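You operate a simulated robot arm through the tools that you are given. There is no shell and no other tool.

You run a simulated robot arm. Do the job below in one go: nothing can be reset, and whatever is moved stays where it is left.

Task
Put things in order on the clear end of the service table. At the end: the blue roll (marked "Bin Liners") from the clear end of the service table stands where the red filter stood; the green jet from the clear end of the service table stands where the yellow caster stood; the yellow caster from the clear end of the service table stands on top of the white pack (marked "Wipes"); the red filter from the clear end of the service table is on the brown carton (marked "Filters"); whatever was shut is shut again. Leave all else as you found it, and nothing knocked over. Set down upright: filter.

Only the result counts: the job must be done as asked and must still hold three seconds after the hand-in. Knocking over, shifting, dropping, spilling or breaking anything else fails it.

Robot
A 5-joint arm with a two-finger parallel gripper, fixed in place. Base frame: the origin is at the foot of the arm, x ahead of it, y to its left, z up; the work surface is at about z = 0. Lengths are in mm, angles in rad, forces in N, time in s.
With the tool pointing down near the work surface it reaches from about 260 to 600 mm from the base axis. Its first joint turns from -1.152 to 1.152 rad. The tool tilts only in the upright plane through the base axis and itself; it spins freely about its own axis. Payload 1.57 kg.
Tool frame: the origin (TCP) lies between the finger pads and is the grasp point; the fingertips stand 30 mm ahead of it; z points along the fingers, y is the line along which they close. The gripper opens to 80 mm. The fingers are 17 mm wide and 12 mm thick; the gripper's body (40 by 82 mm) begins 80 mm behind the TCP.
Orientation is that of the tool frame in the base frame, as a unit quaternion [w, x, y, z]. With the fingers straight down and closing along the base's y, the tool's x points along the base's -x, its y along +y and its z along -z.

Tools
- The arm moves only by the tool move_arm. Its argument "series" is a list of rows, each an object (a shift or turn left out is 0, a gripper value left out holds the last) with "jaw": the finger opening in m, from 0 to 0.08; "translation": the shift along the tool's x, y, z in units of 25 mm (1.0 is 25 mm), a list of three; "turn": the turn, a rotation vector about the tool's x, y, z in units of 4 degrees (1.0 is 4 degrees), a list of three. In form: [{"jaw": jaw, "translation": [x, y, z], "turn": [wx, wy, wz]}, ...]. A call has 1 to 20 rows; each row shifts and turns the commanded pose from where the row before left it, along the tool's axes as they then stand. A call with a number of a shift or a turn outside -1 to 1 is refused whole. A row lasts 0.2 s, in which the tool goes at most 50 mm and 0.15 rad; a call with a longer step from one row to the next is refused whole, and so is a gripper value outside its range. A pose out of reach is approached as far as the arm can. The call stops where the force on the tool passes 40 N (or 10 N more than at its start, if that is more) or the arm is blocked; 0.2 s more then pass. The fingers move at their own pace (about 153 mm/s each) and stop on an object; they squeeze with about 30 N. The grip force told is the motor's: it shows also when the fingers shut on nothing. Time passes only in rows, and 0.2 s behind the last, so rows that do not move let the fingers close. The reply holds the time, the measured pose of the TCP, the force on the tool along the base axes, the opening and the grip force, in the units named above and with some noise, with the torque about the TCP (base axes, N m) and any sound that the robot's microphone picked up.
- Cameras (640 x 400 px; columns grow to the right, rows downward): "scene" is fixed at [48.1, 415.2, 519.1]; the picture's right is [-0.61, -0.80, 0.00], its down [-0.47, 0.36, -0.81] and it looks along [0.64, -0.49, -0.59] (base axes); focal length 214 px, centre (320, 200). "wrist" rides on the gripper at [72, -7, -122] in the tool frame; the picture's right is [0.09, 1.00, 0.00], its down [-0.84, 0.08, -0.54] and it looks along [-0.54, 0.05, 0.84] (tool axes); focal length 238 px, centre (320, 200). There is no depth. A picture from a camera that has moved, and an enlarged one, comes with that camera's place and axes in the base frame and with its lens. The place of the scene camera against the robot may be out by one fixed shift of up to 12 mm in any direction.
- capture(camera): a new picture of that camera. The clock stands still meanwhile.
- enlarge(camera, box): a new picture of the part [left, top, right, bottom] of that camera's present view, enlarged. The clock stands still meanwhile.
- close_job(): hands the job in; it is judged then, once.

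Places have to be worked out from the pictures, the camera data and where the tool is seen. Open the gripper and draw the arm clear of the work before you hand the job in, unless the task says otherwise.

The tools are called after "Request:" as a command line: name --argument value ..., lists and objects as JSON in quotes. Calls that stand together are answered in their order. move_arm: Moves the arm, as the interface text tells. Its arguments: {"type":"object","properties":{"series":{"type":"array","items":{"type":"object","properties":{"jaw":{"type":"number"},"translation":{"type":"array","items":{"type":"number"}},"turn":{"type":"array","items":{"type":"number"}}}}}},"required":["series"]} The other tools are called the same way: capture (camera) takes a picture; enlarge (camera, box) takes an enlarged picture of a part of a camera's view; close_job () hands the job in.

At the start:

```text
time: 0.0
eef_pos: [301.1, 228.3, 427.5]
tool_rot: [0.0, 0.0, 1.0, -0.001]
wrist_force: [0.4, 0.2, -0.5]
moment: [0.0, -0.02, -0.02]
gripper_width: 79.9
grasp_force: 0.1
```

scene: 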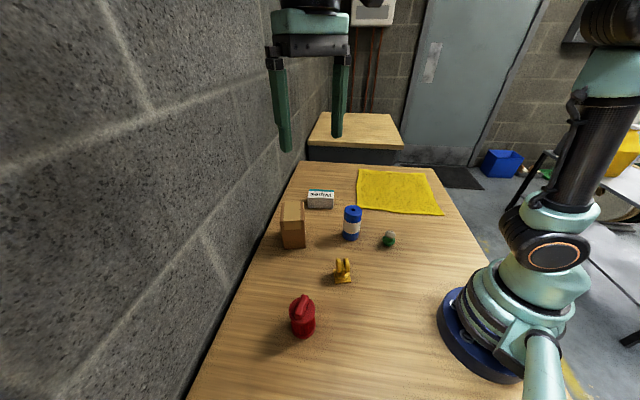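
wrist: 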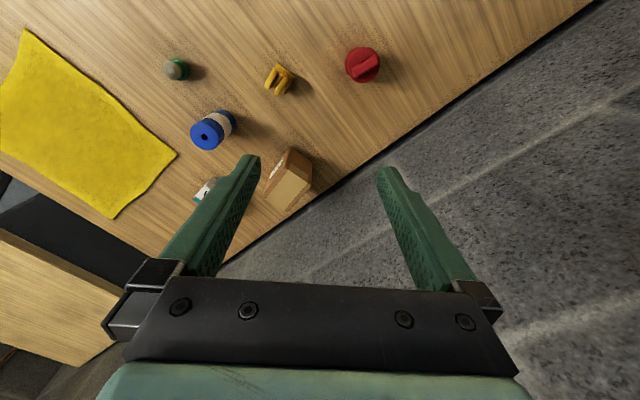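

The scene shows the red filter, yellow caster, green jet, blue roll, brown carton and white pack on the table. I'll enlarge both views to measure places.

Request:
enlarge --camera "scene" --box '[260, 170, 420, 270]'

Request:
enlarge --camera "scene" --box '[260, 250, 420, 350]'

Request:
enlarge --camera "wrist" --box '[140, 20, 400, 220]'

```text
4.00 times, centred on (340, 220) of scene
camera zoom: at [48.1, 415.2, 519.1], right [-0.61, -0.8, 0.0], down [-0.47, 0.36, -0.81], along [0.64, -0.49, -0.59], focal length 858 px, centre (240, 120)
```

zoom: 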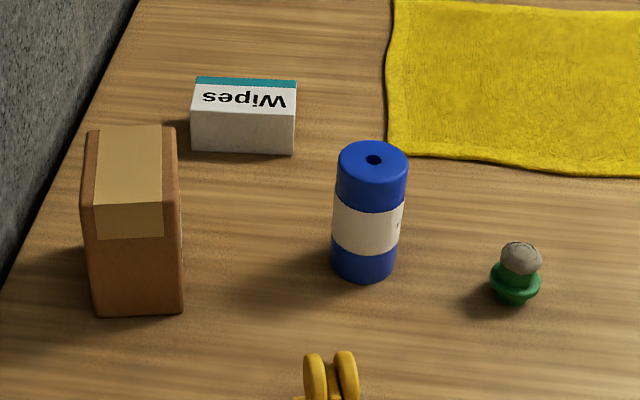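

```text
4.00 times, centred on (340, 300) of scene
camera zoom: at [48.1, 415.2, 519.1], right [-0.61, -0.8, 0.0], down [-0.47, 0.36, -0.81], along [0.64, -0.49, -0.59], focal length 858 px, centre (240, -200)
```

zoom: 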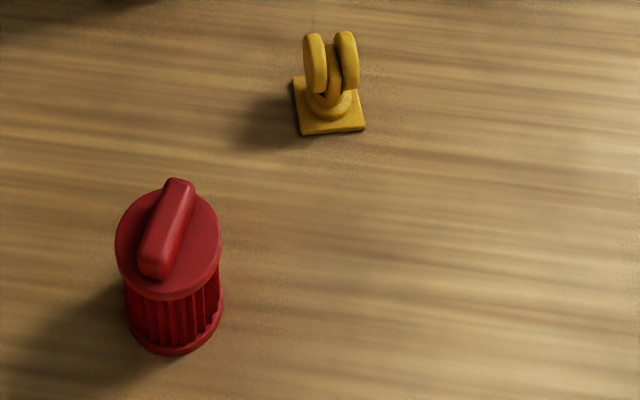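

```text
2.00 times, centred on (270, 120) of wrist
camera zoom: at [229.1, 221.5, 549.5], right [-0.09, 1.0, 0.0], down [0.84, 0.08, 0.54], along [0.54, 0.05, -0.84], focal length 477 px, centre (420, 360)
```

zoom: 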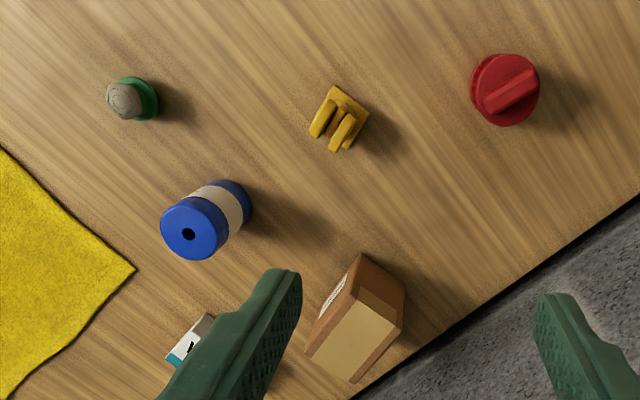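

The filter looks to be near (248, 300), the caster (291, 150), the jet (290, -50), the roll (391, 20), the carton around (510, 165) and the pack (590, -5). I'll move above the filter for a closer wrist view, to pin down the places and the scene camera's shift.

Request:
move_arm --series '[{"jaw": 0.08, "translation": [0.26, 0.345, 0.885]}, {"translation": [0.26, 0.345, 0.885]}, {"translation": [0.26, 0.345, 0.885]}, {"translation": [0.26, 0.345, 0.885]}, {"translation": [0.26, 0.345, 0.885]}, {"translation": [0.26, 0.345, 0.885]}, {"translation": [0.26, 0.345, 0.885]}, {"translation": [0.26, 0.345, 0.885]}, {}]'

Request:
capture --camera "wrist"

Request:
capture --camera "scene"

```text
time: 2.0
eef_pos: [248.9, 298.2, 249.1]
tool_rot: [0.0, 0.0, 1.0, 0.0]
wrist_force: [-0.4, -0.2, -0.6]
moment: [-0.02, -0.01, 0.02]
gripper_width: 80.0
grasp_force: 0.1
```

```text
taken
camera wrist: at [176.9, 292.2, 370.3], right [-0.09, 1.0, 0.0], down [0.84, 0.08, 0.54], along [0.54, 0.05, -0.84], focal length 238 px, centre (320, 200)
```

wrist: 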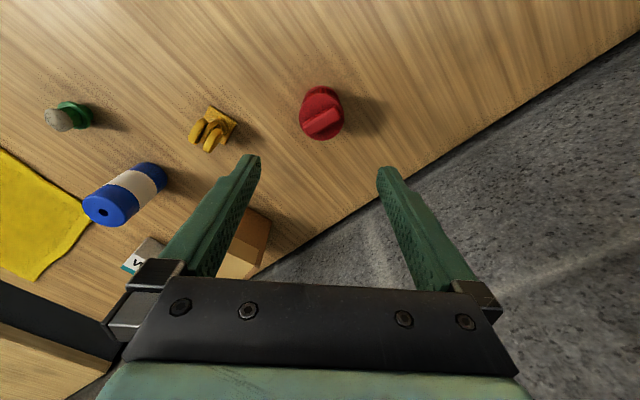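

```text
taken
```

scene: 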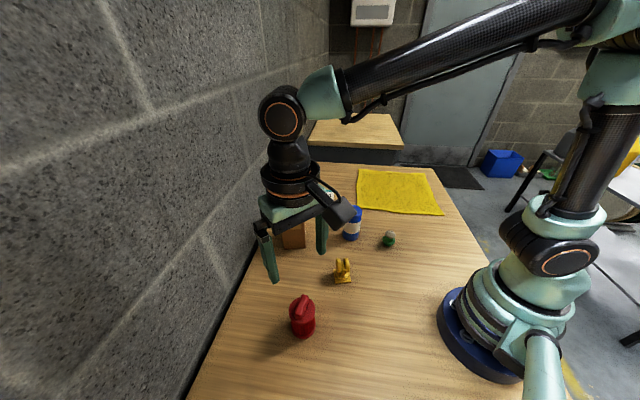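

The gripper is above the filter. I'll enlarge the wrist view to find the filter's place and the neighbours' features.

Request:
enlarge --camera "wrist" --box '[270, 70, 390, 150]'

Request:
enlarge --camera "wrist" --box '[30, 80, 250, 220]'

Request:
enlarge --camera "scene" --box '[240, 170, 360, 290]'

```text
5.00 times, centred on (330, 110) of wrist
camera zoom: at [176.9, 292.2, 370.3], right [-0.09, 1.0, 0.0], down [0.84, 0.08, 0.54], along [0.54, 0.05, -0.84], focal length 1192 px, centre (270, 650)
```

zoom: 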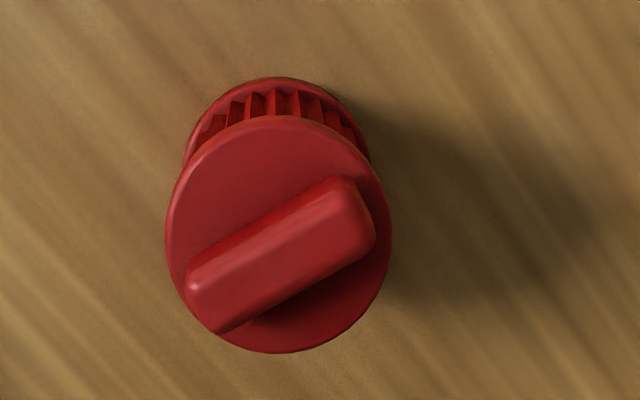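

```text
2.86 times, centred on (140, 150) of wrist
camera zoom: at [176.9, 292.2, 370.3], right [-0.09, 1.0, 0.0], down [0.84, 0.08, 0.54], along [0.54, 0.05, -0.84], focal length 681 px, centre (834, 343)
```

zoom: 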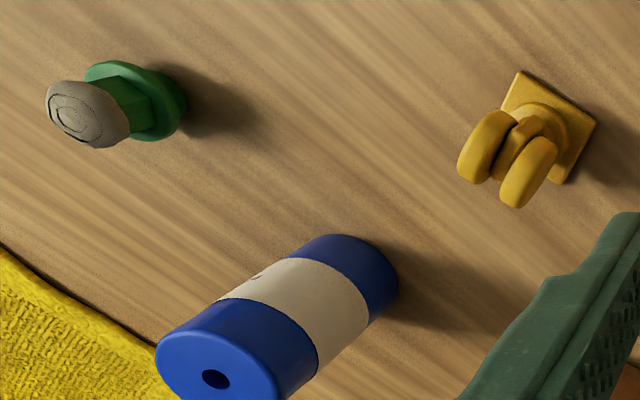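

```text
3.33 times, centred on (300, 230) of scene
camera zoom: at [48.1, 415.2, 519.1], right [-0.61, -0.8, 0.0], down [-0.47, 0.36, -0.81], along [0.64, -0.49, -0.59], focal length 715 px, centre (387, 100)
```

zoom: 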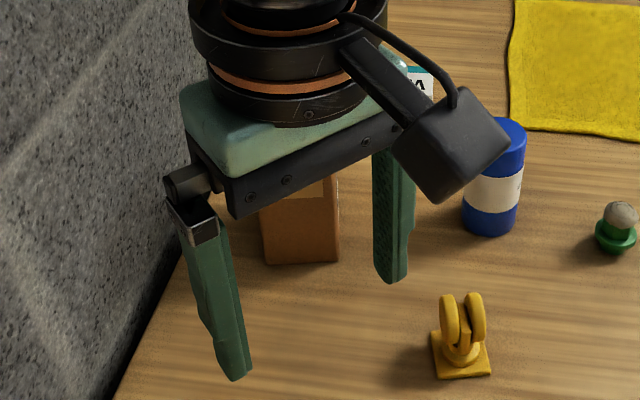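

The filter's axis works out at about (248, 300), 55 mm across and about 74 mm to the disc top. Before grasping I'll look at the carton from above.

Request:
move_arm --series '[{"translation": [-0.982, -0.569, -0.227]}, {"translation": [-0.982, -0.569, -0.227]}, {"translation": [-0.982, -0.569, -0.227]}, {"translation": [-0.982, -0.569, -0.227]}, {"translation": [-0.982, -0.569, -0.227]}, {"translation": [-0.982, -0.569, -0.227]}, {"translation": [-0.982, -0.569, -0.227]}, {"translation": [-0.982, -0.569, -0.227]}, {"translation": [-0.982, -0.569, -0.227]}, {}]'

Request:
capture --camera "wrist"

Request:
enlarge --camera "wrist" --box '[240, 60, 400, 200]'

```text
time: 4.2
eef_pos: [469.5, 168.8, 301.8]
tool_rot: [0.0, -0.001, 1.0, -0.001]
wrist_force: [-0.1, -0.7, 0.7]
moment: [0.0, 0.0, -0.01]
gripper_width: 80.4
grasp_force: 0.1
```

```text
taken
camera wrist: at [397.9, 162.8, 423.4], right [-0.09, 1.0, 0.0], down [0.84, 0.08, 0.54], along [0.54, 0.05, -0.84], focal length 238 px, centre (320, 200)
```

wrist: 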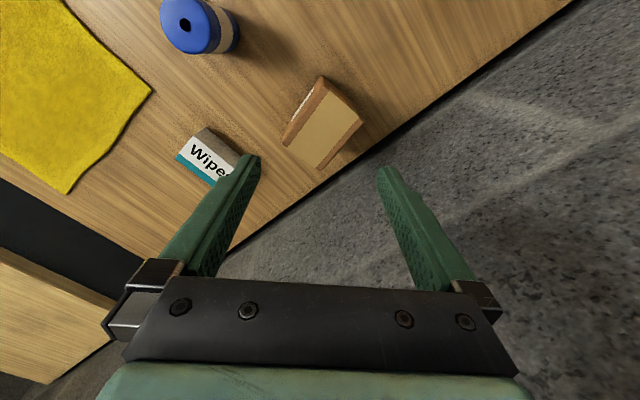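

```text
2.86 times, centred on (320, 130) of wrist
camera zoom: at [397.9, 162.8, 423.4], right [-0.09, 1.0, 0.0], down [0.84, 0.08, 0.54], along [0.54, 0.05, -0.84], focal length 681 px, centre (320, 400)
```

zoom: 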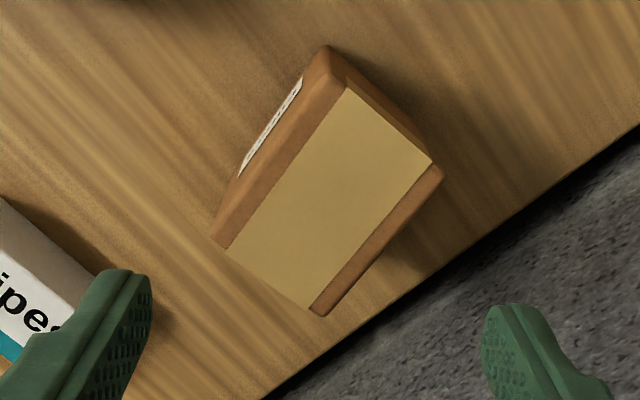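

The carton is seen from above with its label facing left. I'll enlarge it more to separate its top corners from its side faces.

Request:
enlarge --camera "wrist" --box '[280, 70, 376, 175]'

Request:
enlarge --camera "scene" --box '[270, 170, 390, 270]'

```text
3.81 times, centred on (328, 122) of wrist
camera zoom: at [397.9, 162.8, 423.4], right [-0.09, 1.0, 0.0], down [0.84, 0.08, 0.54], along [0.54, 0.05, -0.84], focal length 908 px, centre (290, 495)
```

zoom: 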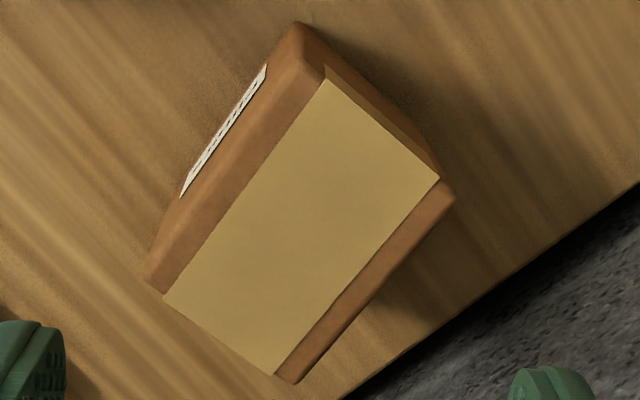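

```text
4.00 times, centred on (330, 220) of scene
camera zoom: at [48.1, 415.1, 519.1], right [-0.61, -0.8, 0.0], down [-0.47, 0.36, -0.81], along [0.64, -0.49, -0.59], focal length 858 px, centre (280, 120)
```

zoom: 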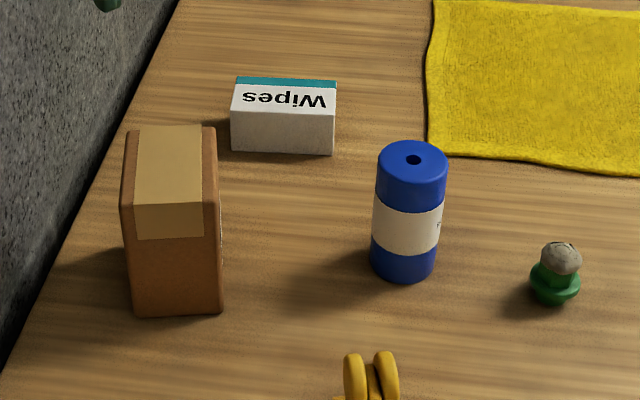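

The carton works out at about 68 × 94 mm, about 110 mm tall, with its top centred near (494, 174). Next I'll look at the wipes pack from above.

Request:
move_arm --series '[{"translation": [-0.3525, -0.87, 0.21]}, {"translation": [-0.3525, -0.87, 0.21]}, {"translation": [-0.3525, -0.87, 0.21]}, {"translation": [-0.3525, -0.87, 0.21]}, {"translation": [-0.3525, -0.87, 0.21]}, {"translation": [-0.3525, -0.87, 0.21]}, {"translation": [-0.3525, -0.87, 0.21]}, {"translation": [-0.3525, -0.87, 0.21]}, {}]'

Request:
capture --camera "wrist"

Request:
enlarge --camera "wrist" --box '[240, 90, 400, 190]'

```text
time: 6.2
eef_pos: [540.5, -2.6, 263.5]
tool_rot: [0.0, 0.0, 1.0, 0.0]
wrist_force: [-0.9, 0.1, -0.4]
moment: [-0.01, 0.03, 0.01]
gripper_width: 80.1
grasp_force: 0.1
```

```text
taken
camera wrist: at [468.2, -9.4, 383.7], right [-0.09, 1.0, 0.0], down [0.84, 0.08, 0.54], along [0.54, 0.05, -0.84], focal length 238 px, centre (320, 200)
```

wrist: 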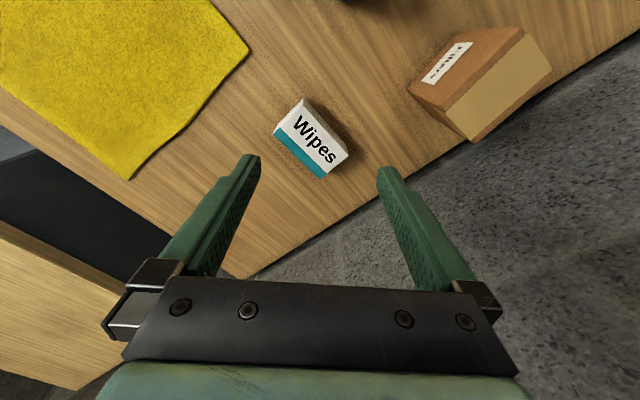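

```text
4.00 times, centred on (320, 140) of wrist
camera zoom: at [468.2, -9.4, 383.7], right [-0.09, 1.0, 0.0], down [0.84, 0.08, 0.54], along [0.54, 0.05, -0.84], focal length 953 px, centre (320, 440)
```

zoom: 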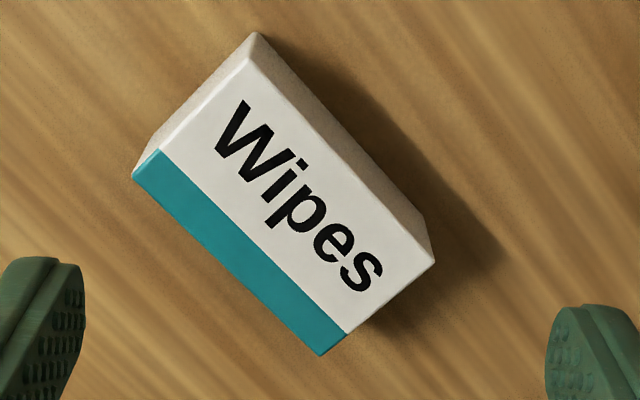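

The pack is about 98 × 58 × 50 mm, centred near (589, -10), which is close to the reach limit. I'll test reach above it before I depend on it.

Request:
move_arm --series '[{"translation": [-0.388, -0.06, 0.84]}, {"translation": [-0.388, -0.06, 0.84]}, {"translation": [-0.388, -0.06, 0.84]}, {"translation": [-0.388, -0.06, 0.84]}, {"translation": [-0.388, -0.06, 0.84]}, {}, {}]'

Request:
capture --camera "wrist"

Request:
capture --camera "scene"

```text
time: 7.8
eef_pos: [589.0, -14.5, 157.5]
tool_rot: [0.0, 0.0, 1.0, -0.001]
wrist_force: [-0.1, -0.1, -0.3]
moment: [-0.02, -0.02, 0.01]
gripper_width: 80.1
grasp_force: 0.0
```

```text
taken
camera wrist: at [516.2, -19.7, 278.1], right [-0.09, 1.0, 0.0], down [0.84, 0.08, 0.54], along [0.54, 0.05, -0.84], focal length 238 px, centre (320, 200)
```

wrist: 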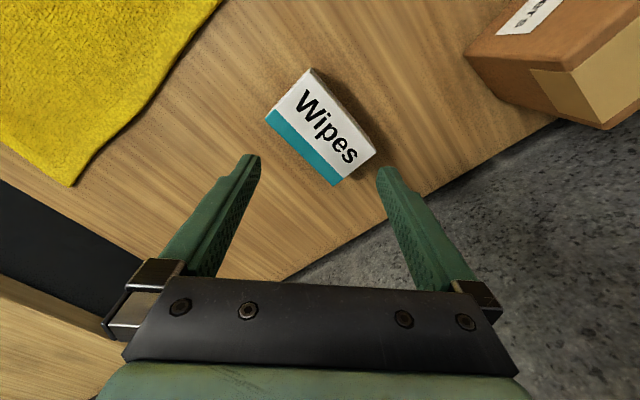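

```text
taken
```

scene: 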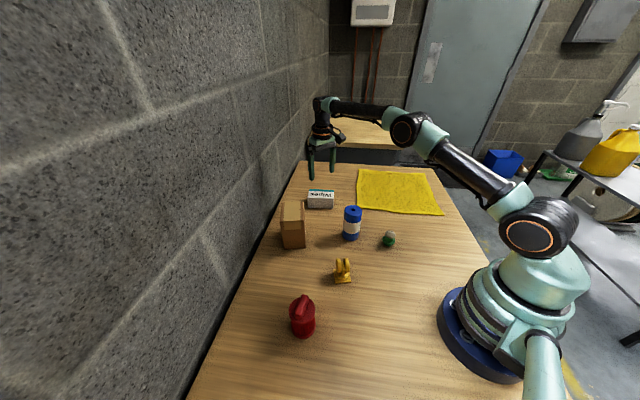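

The arm reaches above the pack with the tool straight down. I'll enlarge this closer view to refine the pack's corners.

Request:
enlarge --camera "wrist" --box '[240, 50, 400, 200]'

```text
2.67 times, centred on (320, 125) of wrist
camera zoom: at [516.2, -19.7, 278.1], right [-0.09, 1.0, 0.0], down [0.84, 0.08, 0.54], along [0.54, 0.05, -0.84], focal length 636 px, centre (320, 400)
```

zoom: 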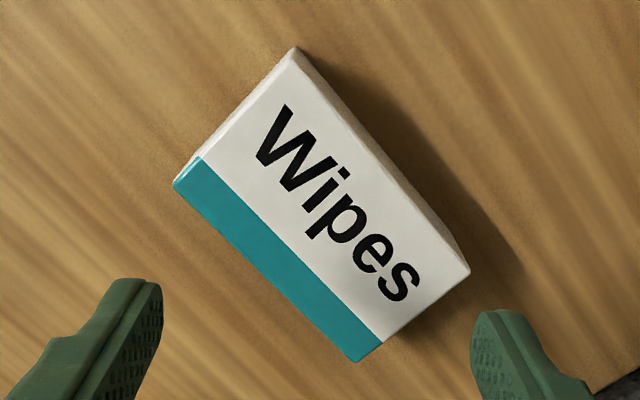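

The pack's centre is confirmed near (589, -10), with the long side along about (0.68, 0.73). Now I'll rise and go above the caster for a close look.

Request:
move_arm --series '[{"translation": [0, 0, -1]}, {"translation": [0, 0, -1]}, {"translation": [0, 0, -1]}, {"translation": [0, 0, -1]}, {"translation": [0.993, 0.533, 0.133]}, {"translation": [0.993, 0.533, 0.133]}, {"translation": [0.993, 0.533, 0.133]}, {"translation": [0.993, 0.533, 0.133]}, {"translation": [0.993, 0.533, 0.133]}, {"translation": [0.993, 0.533, 0.133]}, {"translation": [0.993, 0.533, 0.133]}, {"translation": [0.993, 0.533, 0.133]}, {"translation": [0.993, 0.533, 0.133]}, {"translation": [0.993, 0.533, 0.133]}, {"translation": [0.993, 0.533, 0.133]}, {"translation": [0.993, 0.533, 0.133]}, {}, {}]'

Request:
capture --camera "wrist"

Request:
enlarge --camera "wrist" --box '[260, 60, 380, 160]'

Request:
enlarge --camera "scene" --box '[310, 240, 374, 300]'

```text
time: 11.6
eef_pos: [558.2, 59.4, 286.2]
tool_rot: [-0.001, 0.0, 1.0, 0.001]
wrist_force: [-0.7, 0.7, -0.3]
moment: [0.01, 0.01, 0.0]
gripper_width: 79.9
grasp_force: 0.1
out of reach, approached as far as the arm can: row 2, 3, 4, 5, 6, 7, 8, 9, 10, 11, 12, 13, 14, 15, 16
```

```text
taken
camera wrist: at [486.8, 53.0, 406.2], right [-0.09, 1.0, 0.0], down [0.84, 0.08, 0.54], along [0.54, 0.05, -0.84], focal length 238 px, centre (320, 200)
```

wrist: 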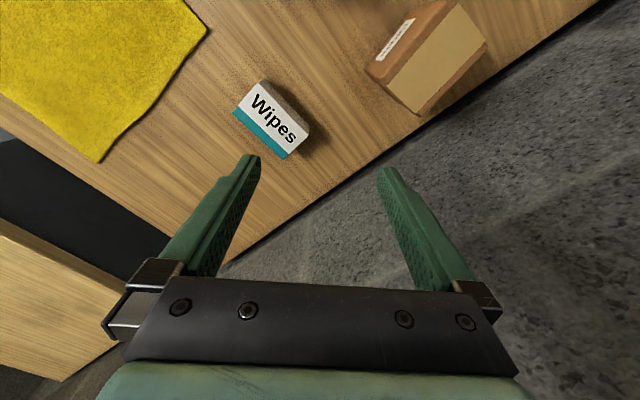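

```text
4.00 times, centred on (320, 110) of wrist
camera zoom: at [486.8, 53.0, 406.2], right [-0.09, 1.0, 0.0], down [0.84, 0.08, 0.54], along [0.54, 0.05, -0.84], focal length 953 px, centre (320, 560)
```

zoom: 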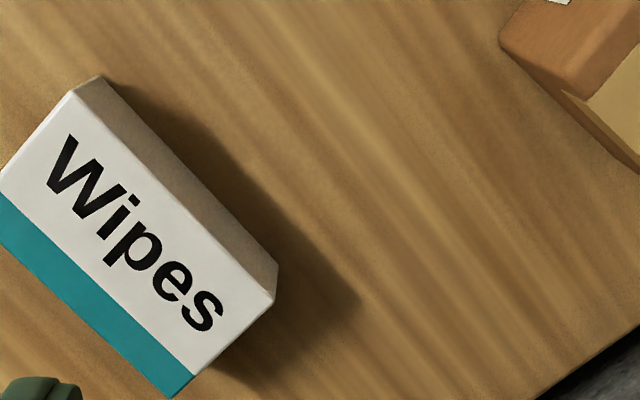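

```text
6.67 times, centred on (342, 270) of scene
camera zoom: at [48.1, 415.2, 519.1], right [-0.61, -0.8, 0.0], down [-0.47, 0.36, -0.81], along [0.64, -0.49, -0.59], focal length 1430 px, centre (173, -267)
```

zoom: 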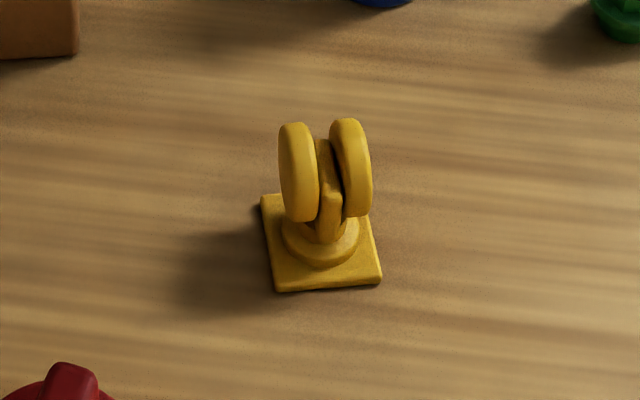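

Rows that rose at that radius were out of reach, and the arm stopped near (558, 59, 286), high above everything. I'll send idle rows to see where it settles before moving on.

Request:
move_arm --series '[{}, {}]'

```text
time: 12.2
eef_pos: [559.0, 58.5, 285.1]
tool_rot: [-0.001, 0.0, 1.0, -0.001]
wrist_force: [0.3, -0.1, 0.0]
moment: [-0.01, 0.01, 0.01]
gripper_width: 79.7
grasp_force: 0.1
```

It holds still. I'll try one small step toward the base and down to see how it responds.

Request:
move_arm --series '[{"translation": [0.6, 0, 0.4]}, {"translation": [0.6, 0, 0.4]}, {}]'

```text
time: 13.0
eef_pos: [560.6, 61.4, 280.8]
tool_rot: [-0.001, 0.0, 1.0, 0.0]
wrist_force: [-0.7, -0.6, 0.1]
moment: [0.0, -0.02, 0.0]
gripper_width: 80.1
grasp_force: 0.1
out of reach, approached as far as the arm can: row 1, 2
```

The step only slid along the reach boundary, so the elbow is probably straight. I'll look at the arm's posture in the scene view.

Request:
capture --camera "scene"

```text
taken
```

scene: 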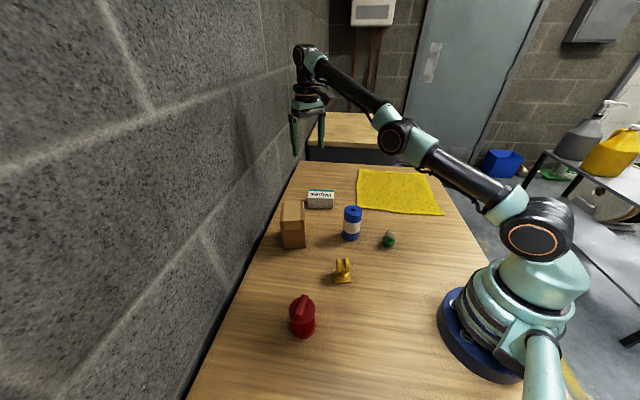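

The arm is stretched straight. Moving mostly tangentially downward should bend the elbow again, so I'll lower straight down in small steps; there is only empty space below until z of about 80.

Request:
move_arm --series '[{"translation": [0, 0, 0.6]}, {"translation": [0, 0, 0.6]}, {}]'

```text
time: 13.8
eef_pos: [568.7, 62.2, 255.0]
tool_rot: [-0.001, 0.0, 1.0, -0.001]
wrist_force: [0.0, -0.3, 0.8]
moment: [-0.01, 0.01, 0.0]
gripper_width: 80.1
grasp_force: 0.1
out of reach, approached as far as the arm can: row 1, 2
```

It slid along the boundary again without bending. A tilt with the fingertips swinging toward the base should flex the elbow, so I'll add that together with an inward shift in free space.

Request:
move_arm --series '[{"translation": [0.5, 0, 0.2], "turn": [0.1, 0.95, 0]}, {"translation": [0.5, 0, 0.2], "turn": [0.1, 0.95, 0]}, {"translation": [0.5, 0, 0.2], "turn": [0.1, 0.95, 0]}, {"translation": [0.5, 0, 0.2], "turn": [0.1, 0.95, 0]}, {}]'

```text
time: 15.0
eef_pos: [519.8, 61.3, 238.4]
tool_rot: [-0.133, 0.0, 0.991, -0.015]
wrist_force: [-0.8, -0.2, -0.4]
moment: [-0.01, -0.04, 0.01]
gripper_width: 80.1
grasp_force: 0.0
```

That worked: the pose is reachable again, with the tool tilted about 15°. I'll move inward 75 mm, then turn the tool back to straight down.

Request:
move_arm --series '[{"translation": [0.965, 0, 0.263]}, {"translation": [0.965, 0, 0.263]}, {"translation": [0.965, 0, 0.263]}, {"turn": [-0.1, -0.95, 0]}, {"turn": [-0.1, -0.95, 0]}, {"turn": [-0.1, -0.95, 0]}, {"turn": [-0.1, -0.95, 0]}, {}]'

```text
time: 16.8
eef_pos: [521.1, 60.6, 239.2]
tool_rot: [-0.133, 0.0, 0.991, -0.016]
wrist_force: [0.4, 0.4, 0.5]
moment: [0.0, 0.03, 0.0]
gripper_width: 79.9
grasp_force: 0.1
out of reach, approached as far as the arm can: row 1, 2, 3, 4, 5, 6, 7
```

Nothing moved this time, so the solver seems stuck near the straight-elbow state. I'll look at the elbow's bend in the scene view.

Request:
capture --camera "scene"

Request:
enlarge --camera "scene" --box '[280, 20, 600, 220]'

```text
taken
```

scene: 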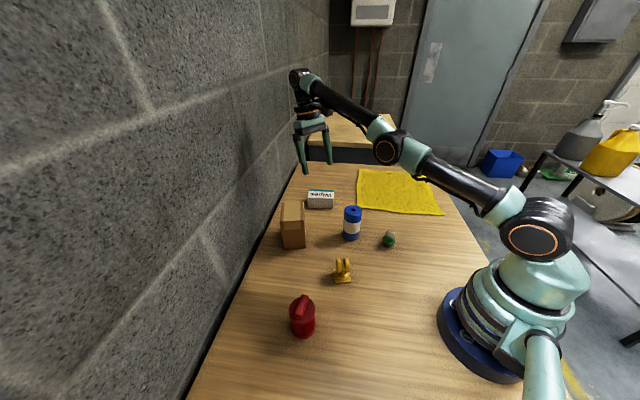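

```text
2.00 times, centred on (440, 120) of scene
camera zoom: at [48.1, 415.2, 519.1], right [-0.61, -0.8, 0.0], down [-0.47, 0.36, -0.81], along [0.64, -0.49, -0.59], focal length 429 px, centre (80, 360)
```

zoom: 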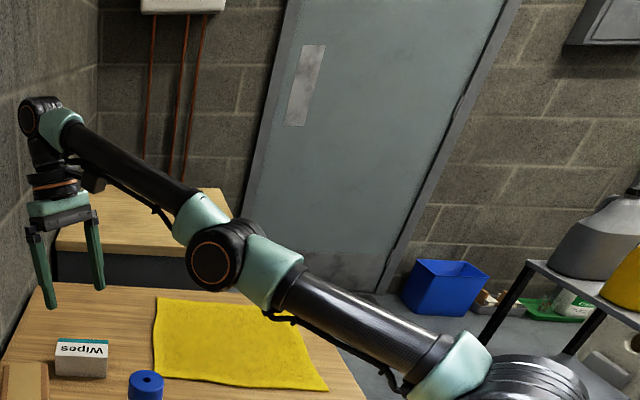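

The arm looks essentially straight now. The tilt motion was the one that could be executed, so I'll continue it to push the elbow further into its normal bend.

Request:
move_arm --series '[{"translation": [0.5, 0, 0.2], "turn": [0.1, 0.95, 0]}, {"translation": [0.5, 0, 0.2], "turn": [0.1, 0.95, 0]}, {"translation": [0.5, 0, 0.2], "turn": [0.1, 0.95, 0]}, {"translation": [0.5, 0, 0.2], "turn": [0.1, 0.95, 0]}, {}]'

```text
time: 18.0
eef_pos: [472.9, 61.5, 229.8]
tool_rot: [-0.262, -0.001, 0.965, -0.034]
wrist_force: [0.3, -0.6, 0.0]
moment: [0.03, 0.01, -0.02]
gripper_width: 80.0
grasp_force: 0.0
out of reach, approached as far as the arm can: row 2
```

The arm moved to (473, 61, 230) with a 30° tilt. Now I'll test a purely radial inward shift with the tilt plane kept.

Request:
move_arm --series '[{"translation": [0.685, -0.088, 0.408]}, {"translation": [0.685, -0.088, 0.408]}, {}]'

```text
time: 18.8
eef_pos: [433.4, 55.6, 231.4]
tool_rot: [-0.262, -0.001, 0.965, -0.033]
wrist_force: [-0.3, -0.4, 1.0]
moment: [0.03, 0.04, 0.01]
gripper_width: 80.1
grasp_force: 0.0
```

The radial move worked, so the arm is free again. I'll go further inward and then turn the tool back to straight down.

Request:
move_arm --series '[{"translation": [0.685, -0.088, 0.408]}, {"translation": [0.685, -0.088, 0.408]}, {"translation": [0.685, -0.088, 0.408]}, {"turn": [-0.122, -0.943, 0]}, {"turn": [-0.122, -0.943, 0]}, {"turn": [-0.122, -0.943, 0]}, {"turn": [-0.122, -0.943, 0]}, {"turn": [-0.122, -0.943, 0]}, {"turn": [-0.122, -0.943, 0]}, {"turn": [-0.122, -0.943, 0]}, {"turn": [-0.122, -0.943, 0]}, {}]'

Request:
capture --camera "scene"

Request:
capture --camera "wrist"

```text
time: 21.4
eef_pos: [373.8, 47.0, 231.8]
tool_rot: [-0.001, 0.002, 1.0, 0.001]
wrist_force: [-0.3, 1.1, -0.2]
moment: [0.0, 0.02, 0.01]
gripper_width: 79.9
grasp_force: 0.0
```

```text
taken
```

scene: 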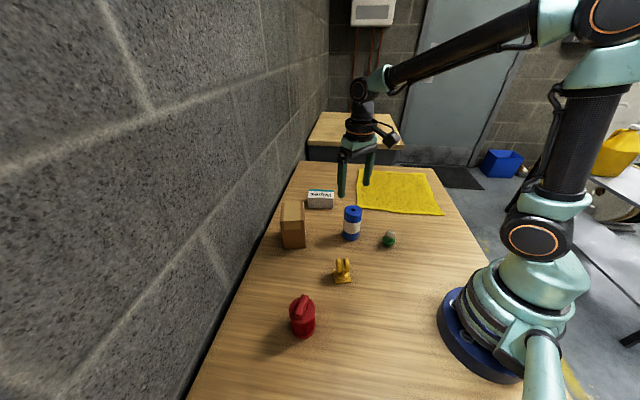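

```text
taken
camera wrist: at [301.1, 41.0, 352.5], right [-0.09, 1.0, 0.0], down [0.84, 0.07, 0.54], along [0.54, 0.05, -0.84], focal length 238 px, centre (320, 200)
```

wrist: 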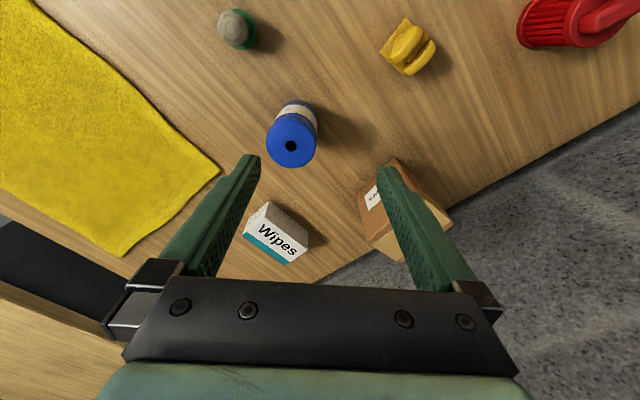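

The arm is back in its normal elbow-up posture. Now I'll move above the caster for a close look.

Request:
move_arm --series '[{"translation": [0.664, 0.808, 0.176]}, {"translation": [0.664, 0.808, 0.176]}, {"translation": [0.664, 0.808, 0.176]}, {"translation": [0.664, 0.808, 0.176]}, {"translation": [0.664, 0.808, 0.176]}, {}]'

Request:
enlarge --camera "wrist" --box '[260, 60, 380, 160]'

Request:
capture --camera "wrist"

```text
time: 22.8
eef_pos: [289.2, 148.8, 211.5]
tool_rot: [0.0, 0.001, 1.0, 0.0]
wrist_force: [-0.4, 0.1, 0.5]
moment: [0.02, 0.01, -0.01]
gripper_width: 80.1
grasp_force: 0.0
```

```text
4.00 times, centred on (320, 110) of wrist
camera zoom: at [216.5, 143.1, 331.8], right [-0.09, 1.0, 0.0], down [0.84, 0.07, 0.54], along [0.54, 0.05, -0.84], focal length 953 px, centre (320, 560)
```

zoom: 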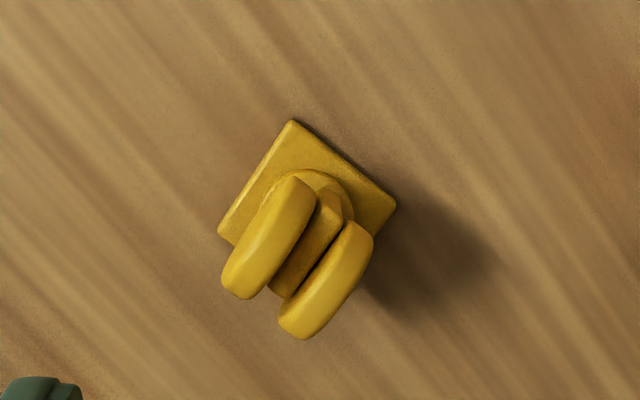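

```text
taken
camera wrist: at [216.5, 143.1, 331.8], right [-0.09, 1.0, 0.0], down [0.84, 0.07, 0.54], along [0.54, 0.05, -0.84], focal length 238 px, centre (320, 200)
```

wrist: 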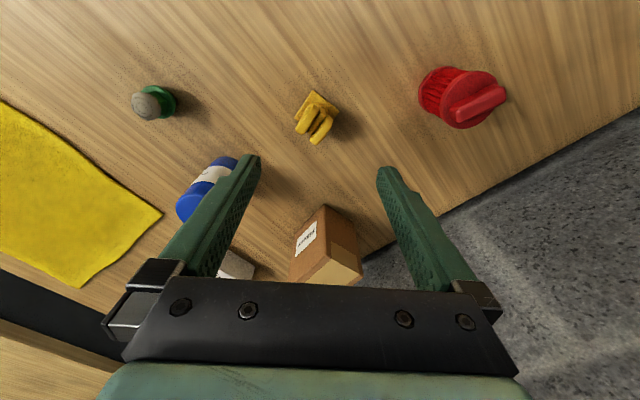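

The caster's plate works out as a 42 mm square centred near (293, 145), with its axle along (0.53, 0.85) and the wheels about 36 mm across. I'll centre over it, spin the tool +31.7° so the fingers close along the axle, and check.

Request:
move_arm --series '[{"translation": [-0.2, -0.21, 0]}, {"turn": [0, 0, 0.991]}, {"turn": [0, 0, 0.991]}, {"turn": [0, 0, 0.991]}, {"turn": [0, 0, 0.991]}, {"turn": [0, 0, 0.991]}, {"turn": [0, 0, 0.991]}, {"turn": [0, 0, 0.991]}, {"turn": [0, 0, 0.991]}, {"translation": [0, 0, 1]}, {"translation": [0, 0, 1]}, {}]'

Request:
capture --camera "wrist"

Request:
enlarge --camera "wrist" --box '[240, 80, 400, 200]'

```text
time: 25.4
eef_pos: [295.9, 143.5, 159.5]
tool_rot: [0.0, 0.275, 0.962, 0.0]
wrist_force: [0.8, 0.6, -0.2]
moment: [0.0, 0.0, 0.03]
gripper_width: 80.1
grasp_force: 0.0
```

```text
taken
camera wrist: at [230.2, 176.6, 280.2], right [0.45, 0.89, 0.0], down [0.75, -0.38, 0.54], along [0.48, -0.24, -0.84], focal length 238 px, centre (320, 200)
```

wrist: 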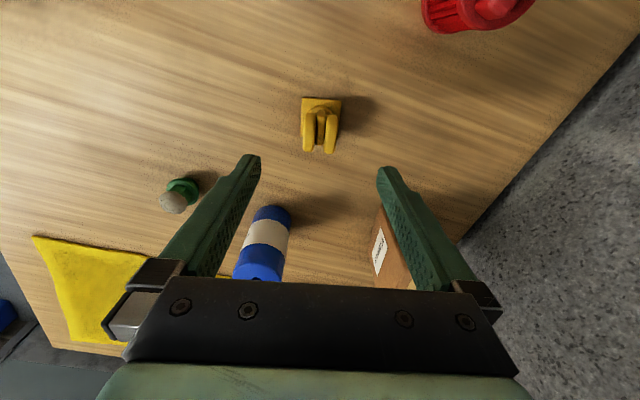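

```text
3.33 times, centred on (320, 140) of wrist
camera zoom: at [230.2, 176.6, 280.2], right [0.45, 0.89, 0.0], down [0.75, -0.38, 0.54], along [0.48, -0.24, -0.84], focal length 794 px, centre (320, 400)
```

zoom: 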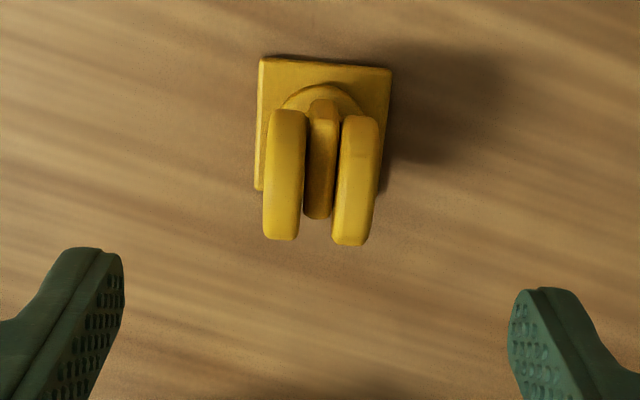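

The fingers line up with the axle and the caster sits centred between them. I'll descend about 113 mm to a TCP height of about 46 mm and close gently on the wheels.

Request:
move_arm --series '[{"translation": [0, 0, 0.9]}, {"translation": [0, 0, 0.9]}, {"translation": [0, 0, 0.9]}, {"translation": [0, 0, 0.9]}, {"translation": [0, 0, 0.9]}, {}]'

Request:
capture --camera "wrist"

Request:
capture --camera "scene"

```text
time: 26.8
eef_pos: [293.1, 145.2, 45.1]
tool_rot: [-0.001, 0.275, 0.961, 0.0]
wrist_force: [0.3, 0.0, 0.3]
moment: [-0.02, 0.0, 0.04]
gripper_width: 80.0
grasp_force: 0.1
```

```text
taken
camera wrist: at [228.0, 177.7, 166.5], right [0.45, 0.89, 0.0], down [0.75, -0.38, 0.54], along [0.49, -0.24, -0.84], focal length 238 px, centre (320, 200)
```

wrist: 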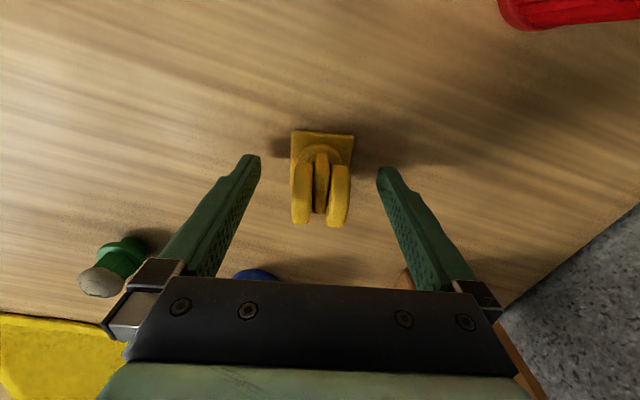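

```text
taken
```

scene: 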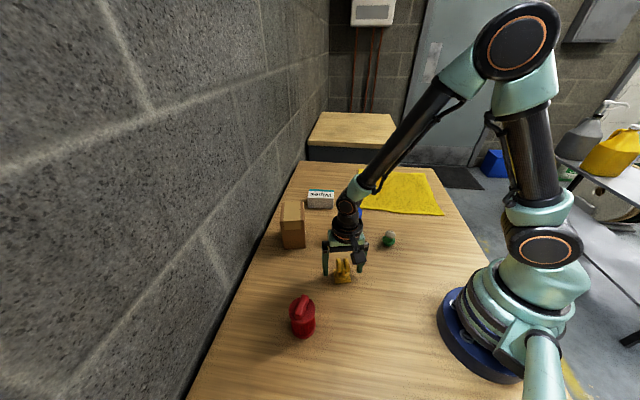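

The wheels sit centred at the grasp point. I'll close the fingers now and check the opening.

Request:
move_arm --series '[{"jaw": 0.02}, {}, {}]'

Request:
enlarge --camera "wrist" --box '[220, 100, 420, 240]'

```text
time: 27.6
eef_pos: [292.5, 144.0, 45.9]
tool_rot: [0.0, 0.275, 0.961, 0.0]
wrist_force: [-0.5, -0.2, -0.1]
moment: [-0.01, -0.01, 0.02]
gripper_width: 31.1
grasp_force: 30.1
```

```text
2.86 times, centred on (320, 170) of wrist
camera zoom: at [227.9, 177.6, 166.8], right [0.45, 0.89, 0.0], down [0.75, -0.38, 0.54], along [0.48, -0.24, -0.84], focal length 681 px, centre (320, 286)
```

zoom: 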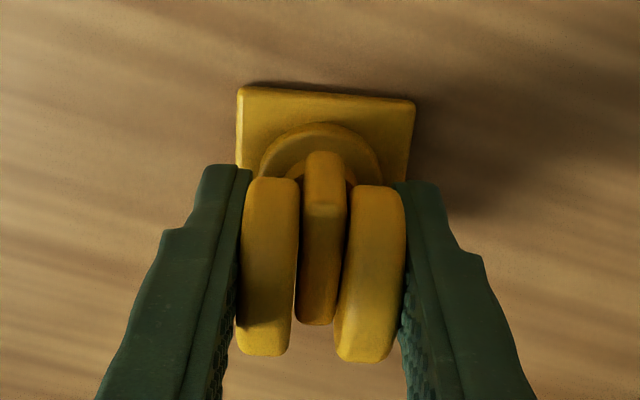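

The grip holds at 31 mm with 30 N, and the caster's original centre is about (292.5, 145). I'll lift it straight up to about z = 196 and check that it stays in the grip.

Request:
move_arm --series '[{"translation": [0, 0, -0.5]}, {"translation": [0, 0, -0.9]}, {"translation": [0, 0, -0.9]}, {"translation": [0, 0, -0.9]}, {"translation": [0, 0, -0.9]}, {"translation": [0, 0, -0.9]}, {"translation": [0, 0, -0.9]}, {"translation": [0, 0, -0.9]}, {}]'

Request:
capture --camera "wrist"

Request:
enlarge --camera "scene" --box '[260, 130, 420, 290]'

```text
time: 29.6
eef_pos: [293.5, 144.0, 217.9]
tool_rot: [0.001, 0.275, 0.961, 0.0]
wrist_force: [0.1, -0.5, -0.7]
moment: [0.02, 0.01, -0.03]
gripper_width: 31.6
grasp_force: 29.6
```

```text
taken
camera wrist: at [229.7, 176.6, 339.0], right [0.45, 0.89, 0.0], down [0.75, -0.38, 0.54], along [0.48, -0.24, -0.84], focal length 238 px, centre (320, 200)
```

wrist: 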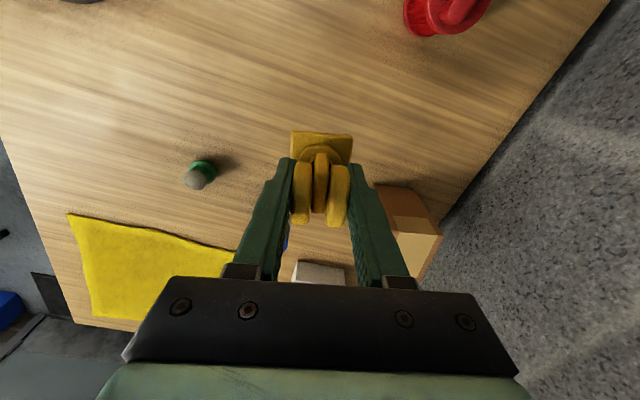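

```text
2.50 times, centred on (340, 210) of scene
camera zoom: at [48.1, 415.2, 519.1], right [-0.61, -0.8, 0.0], down [-0.47, 0.36, -0.81], along [0.64, -0.49, -0.59], focal length 536 px, centre (270, 175)
```

zoom: 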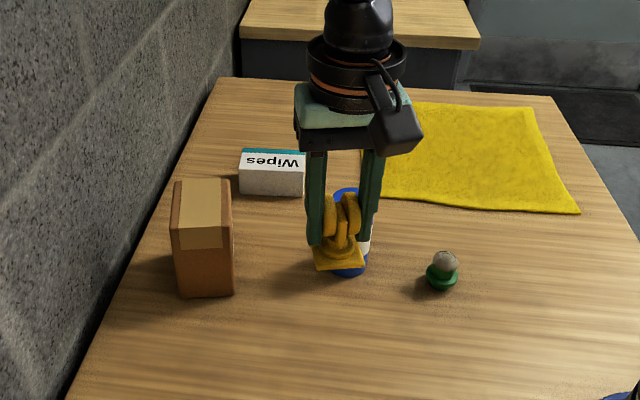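

The caster is held upright and everything else is undisturbed. I'll carry it at z of about 218 toward the pack, stopping short at about (540, 12), then add the 11° of spin to align the plate with the pack.

Request:
move_arm --series '[{"translation": [-0.93, 0.06, 0]}, {"translation": [-0.93, 0.06, 0]}, {"translation": [-0.93, 0.06, 0]}, {"translation": [-0.93, 0.06, 0]}, {"translation": [-0.93, 0.06, 0]}, {"translation": [-0.93, 0.06, 0]}, {"translation": [-0.93, 0.06, 0]}, {"translation": [-0.93, 0.06, 0]}, {"translation": [-0.93, 0.06, 0]}, {"translation": [-0.93, 0.06, 0]}, {"translation": [-0.93, 0.06, 0]}, {"translation": [-0.93, 0.06, 0]}, {"turn": [0, 0, 0.92]}, {"turn": [0, 0, 0.92]}, {"turn": [0, 0, 0.92]}, {}]'

Request:
capture --camera "wrist"

```text
time: 33.0
eef_pos: [540.8, 11.7, 215.9]
tool_rot: [-0.002, 0.365, 0.931, -0.001]
wrist_force: [0.9, -0.6, -1.1]
moment: [0.0, -0.01, -0.03]
gripper_width: 31.5
grasp_force: 30.2
```

```text
taken
camera wrist: at [484.0, 56.5, 336.8], right [0.61, 0.79, 0.0], down [0.67, -0.51, 0.54], along [0.43, -0.33, -0.84], focal length 238 px, centre (320, 200)
```

wrist: 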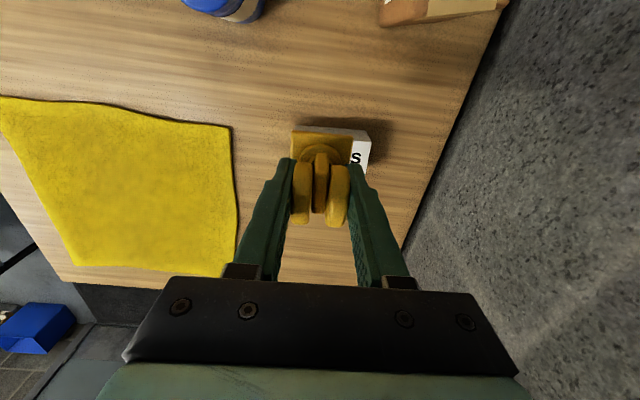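

The tool is now aligned with the pack's long side. I'll lower to z of about 148, then move out over the pack at about (586, -11).

Request:
move_arm --series '[{"translation": [0, 0, 0.91]}, {"translation": [0, 0, 0.91]}, {"translation": [0, 0, 0.91]}, {"translation": [-0.653, 0.187, 0]}, {"translation": [-0.653, 0.187, 0]}, {"translation": [-0.653, 0.187, 0]}, {}, {}]'

Request:
capture --camera "wrist"

Request:
enlarge --camera "scene" --box '[270, 130, 390, 230]'

```text
time: 34.8
eef_pos: [585.0, -9.6, 145.9]
tool_rot: [-0.003, 0.366, 0.931, -0.002]
wrist_force: [0.1, 0.2, -0.6]
moment: [0.0, 0.02, -0.02]
gripper_width: 31.5
grasp_force: 30.0
```

```text
taken
camera wrist: at [529.0, 35.5, 267.6], right [0.61, 0.79, 0.0], down [0.67, -0.51, 0.54], along [0.43, -0.33, -0.84], focal length 238 px, centre (320, 200)
```

wrist: 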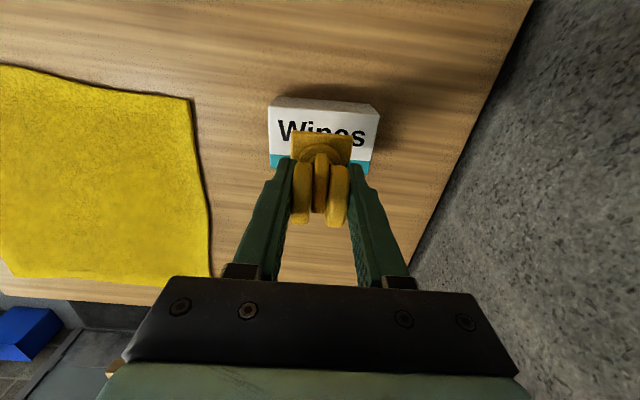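

```text
4.00 times, centred on (330, 180) of scene
camera zoom: at [48.1, 415.2, 519.1], right [-0.61, -0.8, 0.0], down [-0.47, 0.36, -0.81], along [0.64, -0.49, -0.59], focal length 858 px, centre (280, 280)
```

zoom: 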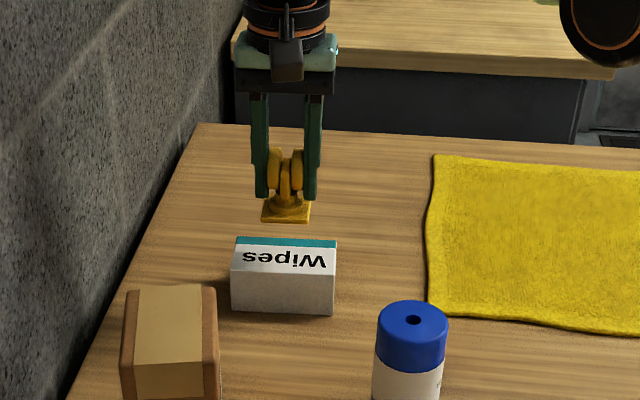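

The caster is over the pack. I'll enlarge the wrist view to check where the tool axis meets the pack's top.

Request:
enlarge --camera "wrist" --box '[250, 80, 400, 190]'

```text
3.64 times, centred on (325, 135) of wrist
camera zoom: at [529.0, 35.5, 267.6], right [0.61, 0.79, 0.0], down [0.67, -0.51, 0.54], along [0.43, -0.33, -0.84], focal length 867 px, centre (302, 436)
```

zoom: 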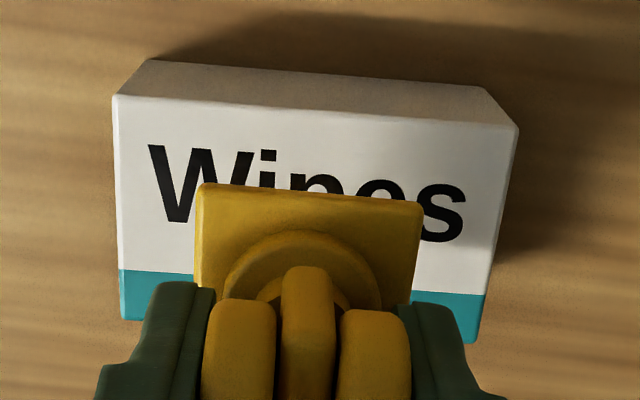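

The plate sits about 4 mm off the pack's centre, so I'll shift 3 mm outward and lower to just above the pack.

Request:
move_arm --series '[{"translation": [-0.12, 0.04, 0]}, {"translation": [0, 0, 0.8]}, {"translation": [0, 0, 0.8]}, {}, {}]'

Request:
enlarge --camera "scene" --box '[290, 150, 370, 220]'

```text
time: 36.0
eef_pos: [587.5, -11.6, 104.9]
tool_rot: [-0.002, 0.366, 0.931, -0.002]
wrist_force: [-0.4, 0.6, -1.5]
moment: [-0.02, -0.02, -0.02]
gripper_width: 31.6
grasp_force: 30.3
```

```text
5.71 times, centred on (330, 185) of scene
camera zoom: at [48.1, 415.2, 519.1], right [-0.61, -0.8, 0.0], down [-0.47, 0.36, -0.81], along [0.64, -0.49, -0.59], focal length 1226 px, centre (263, 286)
```

zoom: 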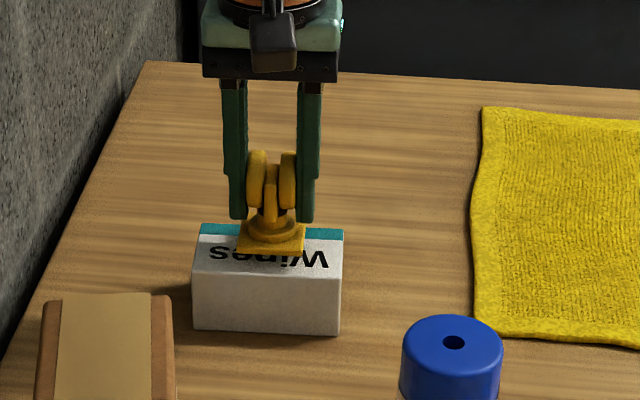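

The plate hovers several millimetres above the pack. I'll lower in small steps, watching the force.

Request:
move_arm --series '[{"translation": [0, 0, 0.1]}, {"translation": [0, 0, 0.1]}, {}]'

Request:
move_arm --series '[{"translation": [0, 0, 0.06]}, {}]'

Request:
move_arm --series '[{"translation": [0, 0, 0.06]}, {}]'

```text
time: 36.8
eef_pos: [587.3, -11.4, 100.1]
tool_rot: [-0.002, 0.366, 0.931, -0.001]
wrist_force: [0.4, 0.1, -0.5]
moment: [-0.02, -0.01, -0.02]
gripper_width: 31.7
grasp_force: 29.9
```

```text
time: 37.4
eef_pos: [588.3, -11.0, 99.0]
tool_rot: [-0.002, 0.366, 0.931, -0.001]
wrist_force: [-0.1, 0.4, -0.3]
moment: [0.0, -0.04, -0.03]
gripper_width: 31.6
grasp_force: 29.6
```

```text
time: 38.0
eef_pos: [588.1, -11.4, 99.2]
tool_rot: [-0.002, 0.366, 0.931, -0.001]
wrist_force: [-0.4, 1.2, -0.9]
moment: [0.01, 0.01, 0.0]
gripper_width: 31.3
grasp_force: 30.0
```

No contact yet at about z = 98. I'll keep lowering in 1.5 mm steps.

Request:
move_arm --series '[{"translation": [0, 0, 0.06]}, {}]'

Request:
move_arm --series '[{"translation": [0, 0, 0.04]}, {}]'

Request:
enlarge --camera "scene" --box '[300, 160, 350, 210]'

```text
time: 38.6
eef_pos: [587.7, -12.3, 96.7]
tool_rot: [-0.002, 0.365, 0.931, -0.001]
wrist_force: [-0.8, 0.2, -0.5]
moment: [0.02, 0.01, 0.0]
gripper_width: 31.5
grasp_force: 30.2
```

```text
time: 39.2
eef_pos: [589.7, -11.2, 96.7]
tool_rot: [-0.002, 0.366, 0.931, -0.001]
wrist_force: [0.2, 0.3, -2.0]
moment: [0.0, 0.04, 0.02]
gripper_width: 31.4
grasp_force: 29.9
```

```text
8.00 times, centred on (325, 185) of scene
camera zoom: at [48.1, 415.2, 519.1], right [-0.61, -0.8, 0.0], down [-0.47, 0.36, -0.81], along [0.64, -0.49, -0.59], focal length 1716 px, centre (280, 320)
```

zoom: 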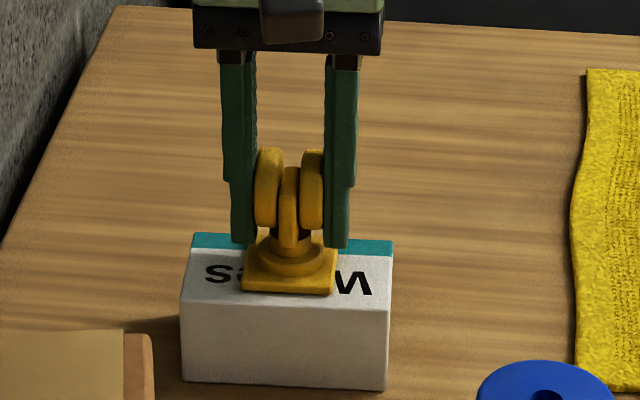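

It's very near contact. I'll continue in 1 mm steps until the force clearly rises.

Request:
move_arm --series '[{"translation": [0, 0, 0.04]}, {}]'

Request:
move_arm --series '[{"translation": [0, 0, 0.04]}, {}]'

```text
time: 39.8
eef_pos: [589.3, -11.9, 95.3]
tool_rot: [-0.001, 0.365, 0.931, -0.001]
wrist_force: [-0.8, 3.0, 9.4]
moment: [0.18, -0.14, 0.06]
gripper_width: 31.7
grasp_force: 29.6
```

```text
time: 40.4
eef_pos: [589.3, -11.7, 95.5]
tool_rot: [-0.001, 0.366, 0.931, -0.001]
wrist_force: [-3.4, 1.4, 21.8]
moment: [0.06, -0.04, 0.0]
gripper_width: 31.7
grasp_force: 30.0
```

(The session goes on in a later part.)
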